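You operate a simulated robot arm through the tools that you are given. There is no shell and no other tool. Be economical: measure what you need, move in short steps, check, and stop when the job is done.

Carry out the task below with a simulated robot arm. There is one attempt and no reset: what you move stays moved.

TASK
Put one of the cleaner bottles from the service bench top on top of the green tray set.
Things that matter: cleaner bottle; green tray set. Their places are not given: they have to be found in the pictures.

It is judged by the outcome, as a careful person would: the job done as asked, and still so three seconds after it is handed in. It fails if anything else is knocked over, pushed out of place, dropped, spilled or broken.

THE ROBOT
A 7-joint arm with a two-finger parallel gripper, fixed in place. Base frame: the origin is at the foot of the arm, x ahead of it, y to its left, z up; the work surface is at about z = 0. Lengths are in m, angles in rad, forces in N, time in s.
With the tool pointing down near the work surface it reaches from about 0.24 to 0.62 m from the base axis. Its first joint turns from -1.152 to 1.152 rad. Payload 2.6 kg.
Tool frame: the origin (TCP) lies between the finger pads and is the grasp point; the fingertips stand 0.03 m ahead of it; z points along the fingers, y is the line along which they close. The gripper opens to 0.094 m. The fingers are 0.028 m wide and 0.01 m thick; the gripper's body (0.05 by 0.096 m) begins 0.055 m behind the TCP.
Orientation is that of the tool frame in the base frame, as a unit quaternion [x, y, z, w]. With the fingers straight down and closing along the base's y, the tool's x points along the base's -x, its y along +y and its z along -z.

THE INTERFACE
- The arm moves only by the tool arm_command. Its argument "deltas" is a list of rows, each a list of 3 entries, a list of its own where there are three numbers: the shift along the tool's x, y, z in units of 250 mm (1.0 is 250 mm), then the turn, a rotation vector about the tool's x, y, z in units of 60 degrees (1.0 is 60 degrees), then the closure, from 0 (fully open) to 1 (shut). In form: [[[tx, ty, tz], [ax, ay, az], claw], ...]. A call has 1 to 8 rows; each row is the pose to reach, as a shift and turn from the pose commanded when the call began, along the tool's axes at that moment. A call with a number of a shift or a turn outside -1 to 1 is refused whole. A row lasts 0.2 s, in which the tool goes at most 0.05 m and 0.15 rad; a call with a longer step from one row to the next is refused whole, and so is a gripper value outside its range. A pose out of reach is approached as far as the arm can. The call stops where the force on the tool passes 40 N (or 10 N more than at its start, if that is more) or the arm is blocked; 0.2 s more then pass. The fingers move at their own pace (about 0.072 m/s each) and stop on an object; they squeeze with about 34 N. The grip force told is the motor's: it shows also when the fingers shut on nothing. Time passes only in rows, and 0.2 s behind the last, so rows that repeat a pose let the fingers close. It gives the time, the measured TCP pose, the force on the tool (base axes), the opening and the grip force at its end, in the units of the frame above (readings bear some noise).
- Cameras (640 x 400 px; columns grow to the right, rows downward): "scene" is fixed at [0.0491, 0.4457, 0.5661]; the picture's right is [-0.60, -0.80, 0.00], its down [-0.45, 0.34, -0.82] and it looks along [0.66, -0.50, -0.57] (base axes); focal length 312 px, centre (320, 200). "wrist" rides on the gripper at [-0.037, 0, -0.058] in the tool frame; the picture's right is [0.00, -1.00, 0.00], its down [0.97, 0.00, -0.24] and it looks along [0.24, 0.00, 0.97] (tool axes); focal length 218 px, centre (320, 200).
- get_image(camera): a new picture of that camera. No time passes.
- probe_pixels(camera, pixels): for up to 12 pixels [column, row] of the newest picture of that camera ("zoom" is the newest enlarged one), the place [x, y, z] in the base frame of the surface seen there, good to about 0.002 m. No time passes.
- zoom(camera, box): a new picture of the part [left, top, right, bottom] of that camera's present view, enlarged. No time passes.
- sign_off(): hands the job in; it is judged then, once.

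Work in short steps. Measure before you move; look again where a grasp or a placing could have gone wrong, and mend it. You have 60 turns and 30 pictures in all, the two below and enlarged ones among them. Open the gripper and draw the arm clear of the work before you hand the job in, unless the task says otherwise; then end with one line.

The tools are called after ">>>" as a command line: name --argument value ..., lists and objects as JSON in quotes. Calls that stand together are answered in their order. arm_command: Moves the arm, as the interface text tells. Its arguments: {"type":"object","properties":{"deltas":{"type":"array","items":{"type":"array"}}},"required":["deltas"]} The other tools are called the same way: get_image (camera) takes a picture; probe_pixels (camera, pixels) gives the place of the surface under pixels of a picture; zoom (camera, box) takes an enlarged picture of a part of a camera's view; sign_off () hands the job in.

At the start:

```text
time_s: 0.0
tcp_pos: [0.3171, 0.0984, 0.3807]
orientation: [0.0, 1.0, 0.0, 0.0]
ft_force: [-0.4, 1.0, 0.1]
width: 0.0939
grip_force: 0.1
```

scene: 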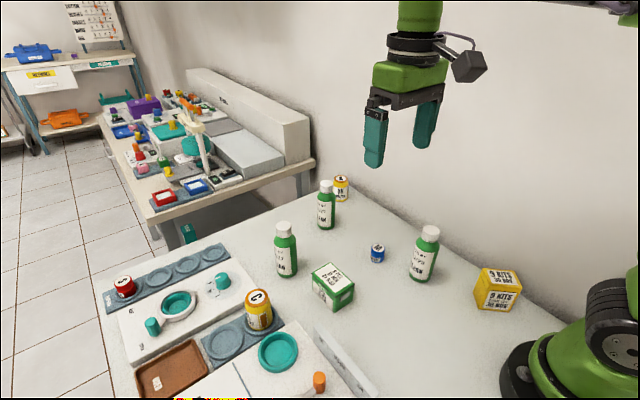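
wrist: 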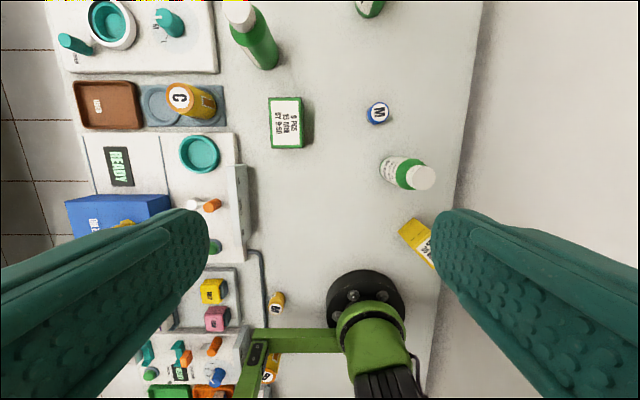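

I see three green bottles in the scene, at (286,250), (326,205) and (424,253), and a green box at (333,287). I'll zoom in to read the labels.

>>> zoom --camera "scene" --box '[250, 160, 450, 320]'

>>> zoom --camera "wrist" --box '[60, 0, 460, 250]'

```text
2.50 times, centred on (350, 240) of scene
```

zoom: 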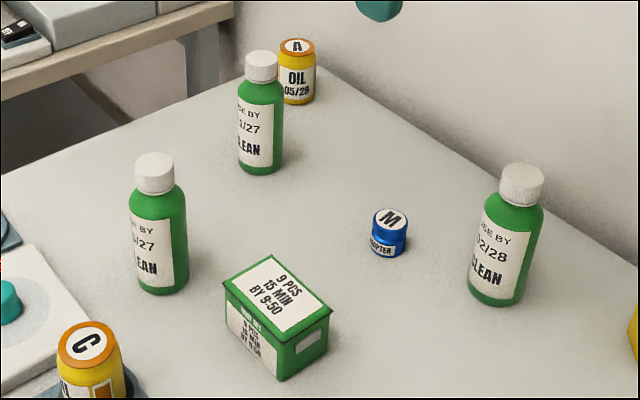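

```text
1.60 times, centred on (260, 125) of wrist
```

zoom: 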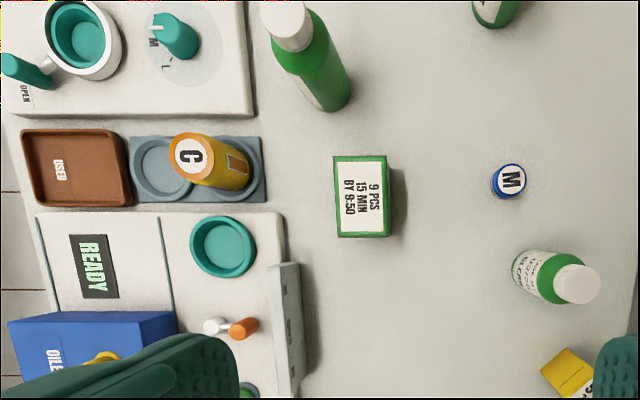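

The label on the green box isn't fully legible yet. There are also other green items near the bottom of the wrist view, so I'll check both.

>>> zoom --camera "scene" --box '[305, 255, 365, 315]'

>>> zoom --camera "wrist" --box '[120, 240, 300, 400]'

>>> probe_pixels --camera "scene" --pixels '[[313, 270], [335, 262], [354, 283], [329, 296], [424, 232], [430, 230], [284, 227], [326, 184], [377, 247], [422, 255], [286, 255], [333, 280]]'

```text
6.67 times, centred on (335, 285) of scene
```

zoom: 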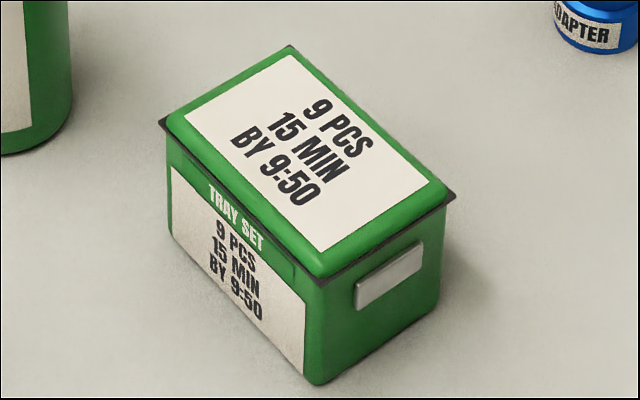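

```text
2.50 times, centred on (210, 320) of wrist
```

zoom: 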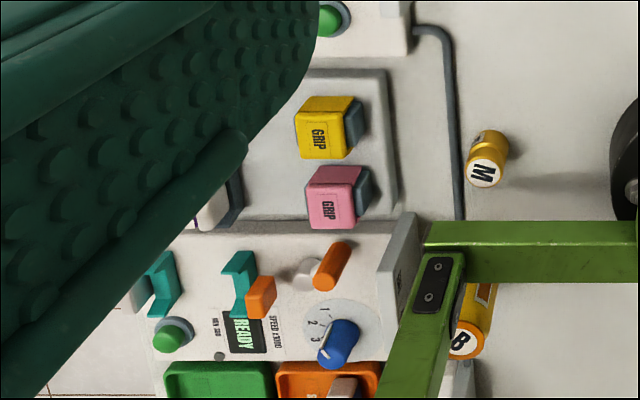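

```text
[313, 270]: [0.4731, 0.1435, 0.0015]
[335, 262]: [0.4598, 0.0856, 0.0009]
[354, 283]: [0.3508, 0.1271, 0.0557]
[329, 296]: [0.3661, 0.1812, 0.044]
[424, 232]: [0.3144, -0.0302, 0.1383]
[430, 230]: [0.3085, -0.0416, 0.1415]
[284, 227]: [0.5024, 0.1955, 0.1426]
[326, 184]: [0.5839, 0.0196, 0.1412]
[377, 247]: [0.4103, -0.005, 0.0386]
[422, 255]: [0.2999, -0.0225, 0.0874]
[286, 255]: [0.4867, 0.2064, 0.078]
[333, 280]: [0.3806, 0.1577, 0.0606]
```

The label on the green box reads "TRAY SET", so it is the target. Next I'll measure its top, the caps and the bottles from the wrist view.

>>> probe_pixels --camera "wrist" --pixels '[[271, 99], [300, 99], [270, 146], [302, 146], [286, 122], [421, 177], [411, 177], [431, 177], [421, 167], [421, 187], [240, 15], [262, 45]]'

>>> probe_pixels --camera "scene" --pixels '[[277, 246], [284, 246], [290, 246], [296, 246], [276, 228], [285, 230], [292, 228], [286, 275], [277, 255], [296, 255], [285, 223], [285, 236]]'

>>> probe_pixels --camera "scene" --pixels '[[413, 250], [420, 250], [428, 250], [435, 250], [421, 232], [430, 236], [438, 234], [418, 278], [430, 226], [427, 243], [480, 280], [500, 275]]'

```text
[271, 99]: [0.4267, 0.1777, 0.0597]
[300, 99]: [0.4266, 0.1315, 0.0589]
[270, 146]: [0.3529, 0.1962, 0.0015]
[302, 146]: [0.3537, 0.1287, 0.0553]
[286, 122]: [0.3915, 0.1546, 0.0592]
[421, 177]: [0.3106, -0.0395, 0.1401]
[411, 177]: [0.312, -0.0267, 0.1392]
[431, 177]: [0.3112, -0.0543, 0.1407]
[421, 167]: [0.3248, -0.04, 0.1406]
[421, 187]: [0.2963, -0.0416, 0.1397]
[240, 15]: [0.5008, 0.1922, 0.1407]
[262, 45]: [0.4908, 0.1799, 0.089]
```

```text
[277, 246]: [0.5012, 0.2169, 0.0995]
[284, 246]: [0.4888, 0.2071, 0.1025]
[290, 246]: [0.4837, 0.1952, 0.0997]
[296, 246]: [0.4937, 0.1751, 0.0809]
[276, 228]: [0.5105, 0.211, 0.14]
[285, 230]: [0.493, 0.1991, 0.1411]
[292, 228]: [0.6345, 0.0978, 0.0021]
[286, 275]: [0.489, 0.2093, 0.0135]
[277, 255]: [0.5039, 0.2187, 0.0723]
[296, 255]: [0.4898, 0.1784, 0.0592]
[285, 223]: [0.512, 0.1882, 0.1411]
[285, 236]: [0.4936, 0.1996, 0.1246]
```

```text
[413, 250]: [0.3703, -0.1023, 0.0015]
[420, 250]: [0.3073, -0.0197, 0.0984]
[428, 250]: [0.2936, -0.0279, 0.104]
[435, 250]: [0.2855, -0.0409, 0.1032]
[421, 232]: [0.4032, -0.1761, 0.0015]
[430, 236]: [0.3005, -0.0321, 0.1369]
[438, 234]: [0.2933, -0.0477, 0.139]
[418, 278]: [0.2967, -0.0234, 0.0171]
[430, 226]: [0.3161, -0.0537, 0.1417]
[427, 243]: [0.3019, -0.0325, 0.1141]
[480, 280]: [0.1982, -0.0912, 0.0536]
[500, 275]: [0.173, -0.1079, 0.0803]
```

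Bottle 1's axis is at about (0.503, 0.196) and its top is at z 0.141. The tray set is centred at about (0.391, 0.155) with its top at z 0.06. I'll move above bottle 1 to z 0.25.

>>> arm_command --deltas '[[[-0.124, 0.065, 0.087], [0, 0, 0], 0], [[-0.248, 0.13, 0.174], [0, 0, 0], 0], [[-0.372, 0.195, 0.26], [0, 0, 0], 0], [[-0.496, 0.26, 0.347], [0, 0, 0], 0], [[-0.62, 0.325, 0.434], [0, 0, 0], 0], [[-0.744, 0.39, 0.52], [0, 0, 0], 0], [[-0.744, 0.39, 0.52], [0, 0, 0], 0]]'

>>> get_image --camera "wrist"

```text
time_s: 1.6
tcp_pos: [0.5032, 0.1974, 0.2501]
orientation: [0.0, 1.0, 0.0, 0.0]
ft_force: [-0.3, 0.0, -0.4]
width: 0.0941
grip_force: 0.0
```

```text
23 pictures are left
```

wrist: 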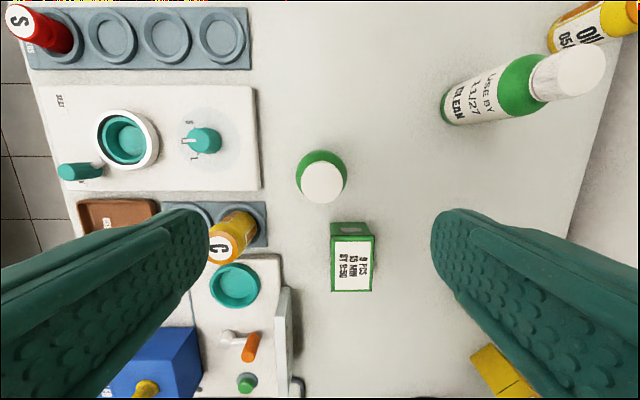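

The cap shows as a circle around (321,183). I'll probe its edges, the box corners and the height of the yellow bottle C.

>>> probe_pixels --camera "wrist" --pixels '[[321, 183], [303, 183], [340, 183], [321, 165], [321, 201], [333, 237], [371, 237], [333, 290], [370, 290], [220, 248], [204, 140], [352, 226]]'

```text
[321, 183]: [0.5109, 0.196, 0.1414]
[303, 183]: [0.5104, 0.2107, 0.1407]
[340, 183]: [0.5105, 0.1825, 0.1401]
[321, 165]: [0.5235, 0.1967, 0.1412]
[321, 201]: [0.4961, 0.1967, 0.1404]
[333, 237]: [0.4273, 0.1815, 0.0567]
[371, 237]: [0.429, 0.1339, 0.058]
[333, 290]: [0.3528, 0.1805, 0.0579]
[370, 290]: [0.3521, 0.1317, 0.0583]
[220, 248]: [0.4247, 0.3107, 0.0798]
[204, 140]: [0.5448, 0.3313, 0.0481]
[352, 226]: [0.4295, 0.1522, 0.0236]
```

The cap centre is (0.510, 0.1965) and the box centre is (0.390, 0.156). I'll shift 7 mm in x and descend to z 0.096 with the gripper open.

>>> arm_command --deltas '[[[-0.027, -0.004, 0.0], [0, 0, 0], 0], [[-0.027, -0.004, 0.15], [0, 0, 0], 0], [[-0.027, -0.004, 0.3], [0, 0, 0], 0], [[-0.027, -0.004, 0.42], [0, 0, 0], 0], [[-0.027, -0.004, 0.52], [0, 0, 0], 0], [[-0.027, -0.004, 0.616], [0, 0, 0], 0], [[-0.027, -0.004, 0.616], [0, 0, 0], 0]]'

>>> get_image --camera "scene"

```text
time_s: 3.2
tcp_pos: [0.5079, 0.1943, 0.0963]
orientation: [0.0, 1.0, 0.0, 0.0]
ft_force: [0.1, -0.6, 0.1]
width: 0.0938
grip_force: 0.0
```

```text
22 pictures are left
```

scene: 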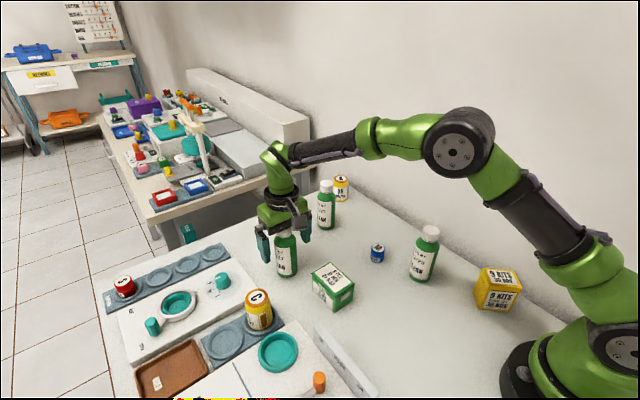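

The fingers straddle the bottle with no contact, so I'll close the gripper.

>>> arm_command --deltas '[[[0.0, 0.006, 0], [0, 0, 0], 0.4], [[0, 0.006, 0], [0, 0, 0], 0.7], [[0, 0.006, 0], [0, 0, 0], 1], [[0, 0.006, 0], [0, 0, 0], 1], [[0, 0.006, 0], [0, 0, 0], 1]]'

```text
time_s: 4.4
tcp_pos: [0.5084, 0.1963, 0.0975]
orientation: [0.001, 1.0, 0.001, 0.0]
ft_force: [-0.9, 0.7, -2.3]
width: 0.0489
grip_force: 33.8
```

The gripper is holding at a width of 0.049 with 34 N. I'll lift straight up 0.10 m.

>>> arm_command --deltas '[[[0, 0, -0.06], [0, 0, 0], 1], [[0, 0, -0.16], [0, 0, 0], 1], [[0, 0, -0.28], [0, 0, 0], 1], [[0, 0, -0.4], [0, 0, 0], 1], [[0, 0, -0.4], [0, 0, 0], 1]]'

>>> get_image --camera "scene"

```text
time_s: 5.6
tcp_pos: [0.5077, 0.1964, 0.1987]
orientation: [0.0, 1.0, 0.0, 0.0]
ft_force: [-0.2, -0.2, -1.6]
width: 0.0488
grip_force: 34.7
```

```text
21 pictures are left
```

scene: 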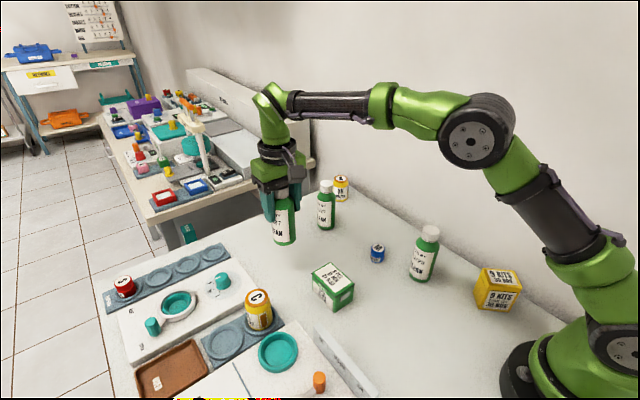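

The bottle is held upright. I'll carry it level to above the box centre, at TCP (0.388, 0.156).

>>> arm_command --deltas '[[[0.08, -0.027, 0], [0, 0, 0], 1], [[0.2, -0.067, 0], [0, 0, 0], 1], [[0.32, -0.107, 0], [0, 0, 0], 1], [[0.42, -0.14, 0], [0, 0, 0], 1], [[0.48, -0.16, 0], [0, 0, 0], 1], [[0.48, -0.16, 0], [0, 0, 0], 1]]'

>>> zoom --camera "scene" --box '[250, 180, 410, 320]'

```text
time_s: 7.0
tcp_pos: [0.3902, 0.1571, 0.1969]
orientation: [0.0, 1.0, 0.0, -0.001]
ft_force: [-0.5, 0.7, -1.8]
width: 0.0492
grip_force: 34.3
```

```text
2.86 times, centred on (330, 250) of scene
```

zoom: 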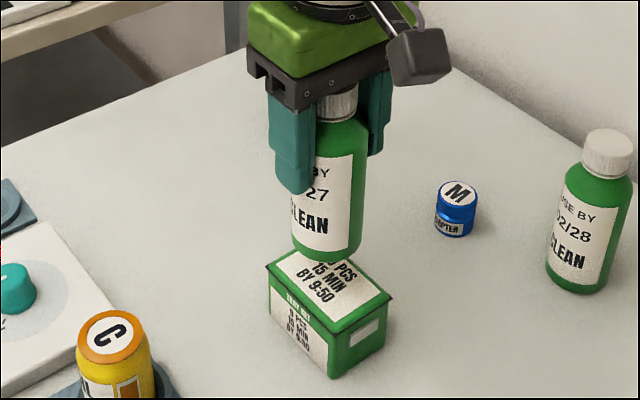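

The bottle is over the box and its bottom is at about 0.10. I'll lower 0.036 m, then move in small steps.

>>> arm_command --deltas '[[[0.004, -0.002, 0.06], [0, 0, 0], 1], [[0.004, -0.002, 0.11], [0, 0, 0], 1], [[0.004, -0.002, 0.14], [0, 0, 0], 1], [[0.004, -0.002, 0.145], [0, 0, 0], 1], [[0.004, -0.002, 0.15], [0, 0, 0], 1], [[0.004, -0.002, 0.15], [0, 0, 0], 1]]'

>>> zoom --camera "scene" --box '[290, 220, 380, 320]'

```text
time_s: 8.4
tcp_pos: [0.3888, 0.1561, 0.1589]
orientation: [0.0, 1.0, 0.001, 0.0]
ft_force: [-0.3, 0.8, -1.8]
width: 0.0487
grip_force: 33.9
```

```text
4.00 times, centred on (335, 270) of scene
```

zoom: 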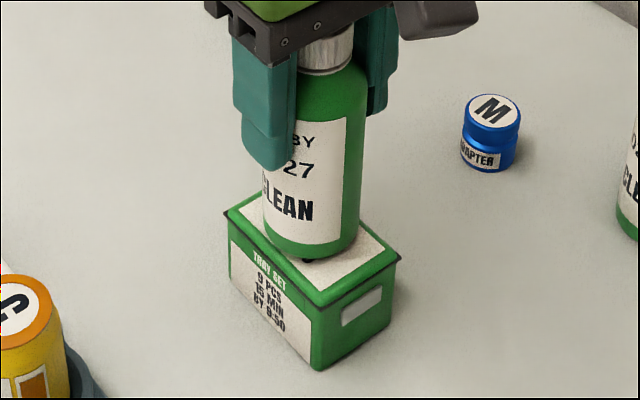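

There's no contact yet (force is still -1.8 N). I'll go down about 1 mm at a time.

>>> arm_command --deltas '[[[0, 0, 0.004], [0, 0, 0], 1], [[0, 0, 0.008], [0, 0, 0], 1], [[0, 0, 0.008], [0, 0, 0], 1]]'

```text
time_s: 9.2
tcp_pos: [0.3896, 0.1567, 0.1573]
orientation: [0.0, 1.0, -0.001, 0.0]
ft_force: [0.6, -0.4, -1.0]
width: 0.049
grip_force: 33.8
```

>>> arm_command --deltas '[[[0, 0, 0.004], [0, 0, 0], 1], [[0, 0, 0.004], [0, 0, 0], 1]]'

```text
time_s: 9.8
tcp_pos: [0.3884, 0.1562, 0.157]
orientation: [0.001, 1.0, 0.0, 0.0]
ft_force: [-1.1, -0.4, -2.0]
width: 0.0488
grip_force: 33.5
```

The force is still at carry level, so I'll keep going down.

>>> arm_command --deltas '[[[0, 0, 0.004], [0, 0, 0], 1], [[0, 0, 0.004], [0, 0, 0], 1]]'

```text
time_s: 10.4
tcp_pos: [0.3897, 0.1551, 0.1549]
orientation: [0.0, 1.0, 0.0, 0.001]
ft_force: [0.1, 0.5, -1.7]
width: 0.0488
grip_force: 34.0
```

>>> arm_command --deltas '[[[0, 0, 0.004], [0, 0, 0], 1], [[0, 0, 0.004], [0, 0, 0], 1]]'

>>> zoom --camera "scene" --box '[300, 250, 370, 320]'

```text
time_s: 11.0
tcp_pos: [0.3895, 0.155, 0.1556]
orientation: [0.001, 1.0, 0.0, 0.001]
ft_force: [-0.1, -0.5, 0.1]
width: 0.0489
grip_force: 33.7
```

```text
5.71 times, centred on (335, 285) of scene
```

zoom: 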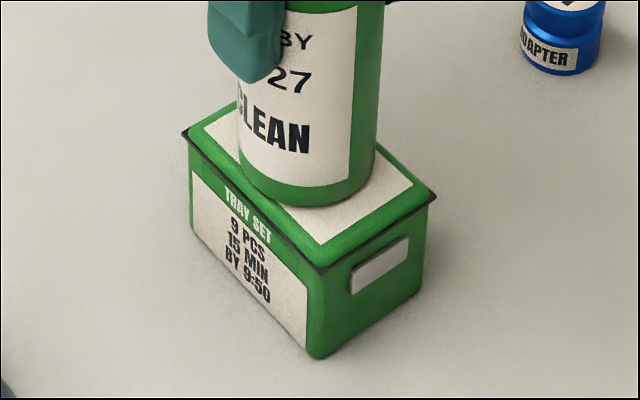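

The weight has come off the tool (force went from -1.7 to 0.1 N) and the bottle sits inside the lid. I'll open the gripper in place.

>>> arm_command --deltas '[[[0, 0, 0.001], [0, 0, 0], 1], [[0, 0, 0.001], [0, 0, 0], 0.4], [[0, 0, 0.001], [0, 0, 0], 0.2], [[0, 0, 0.001], [0, 0, 0], 0], [[0, 0, 0.001], [0, 0, 0], 0], [[0, 0, 0.001], [0, 0, 0], 0]]'

>>> get_image --camera "scene"

```text
time_s: 12.4
tcp_pos: [0.3888, 0.1562, 0.1541]
orientation: [0.0, 1.0, 0.0, 0.0]
ft_force: [-0.6, 0.8, 0.3]
width: 0.0938
grip_force: 0.0
```

```text
17 pictures are left
```

scene: 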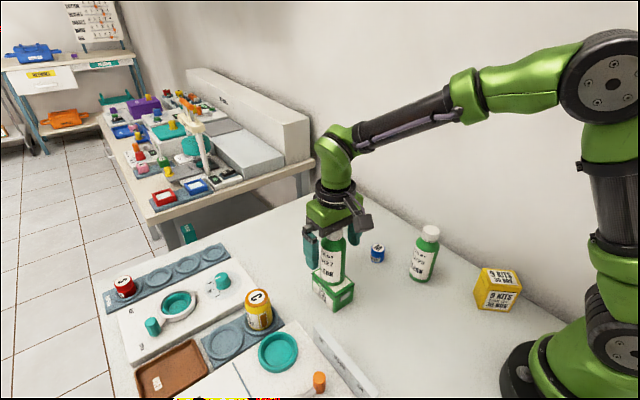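

The gripper is open and the bottle stands on the box. I'll draw straight up 0.18 m.

>>> arm_command --deltas '[[[0, 0, -0.06], [0, 0, 0], 0], [[0, 0, -0.16], [0, 0, 0], 0], [[0, 0, -0.3], [0, 0, 0], 0], [[0, 0, -0.44], [0, 0, 0], 0], [[0, 0, -0.58], [0, 0, 0], 0], [[0, 0, -0.72], [0, 0, 0], 0], [[0, 0, -0.72], [0, 0, 0], 0]]'

>>> get_image --camera "scene"

>>> get_image --camera "wrist"

```text
time_s: 14.0
tcp_pos: [0.3883, 0.1566, 0.3349]
orientation: [0.0, 1.0, 0.0, 0.0]
ft_force: [-0.5, 0.6, 0.5]
width: 0.0941
grip_force: 0.0
```

```text
16 pictures are left
```

scene: 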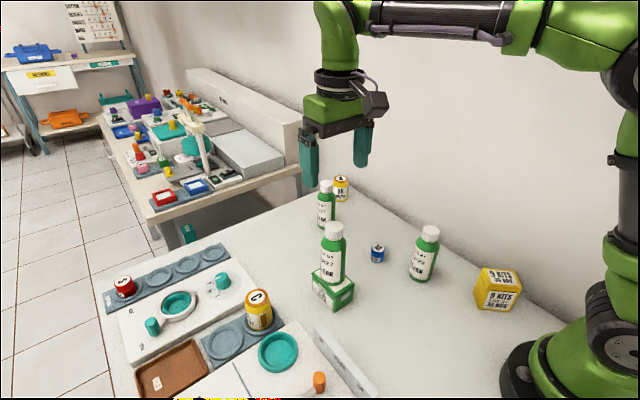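

```text
15 pictures are left
```

wrist: 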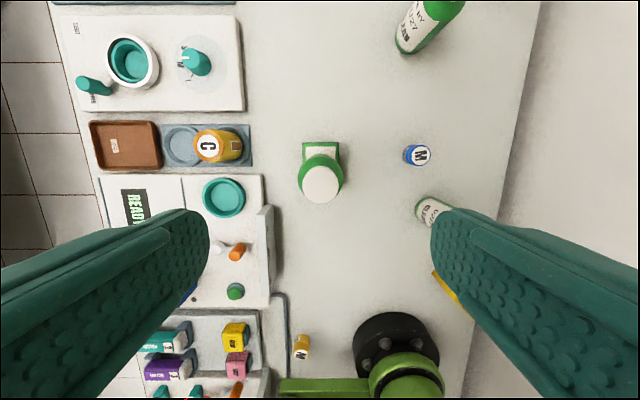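

The bottle stands upright on the tray set, nothing else has moved, and the arm is clear. I'll hand the job in.

>>> sign_off

```text
The job is handed in.
```

One cleaner bottle now stands upright on top of the green tray set, and the arm is clear with the gripper open.
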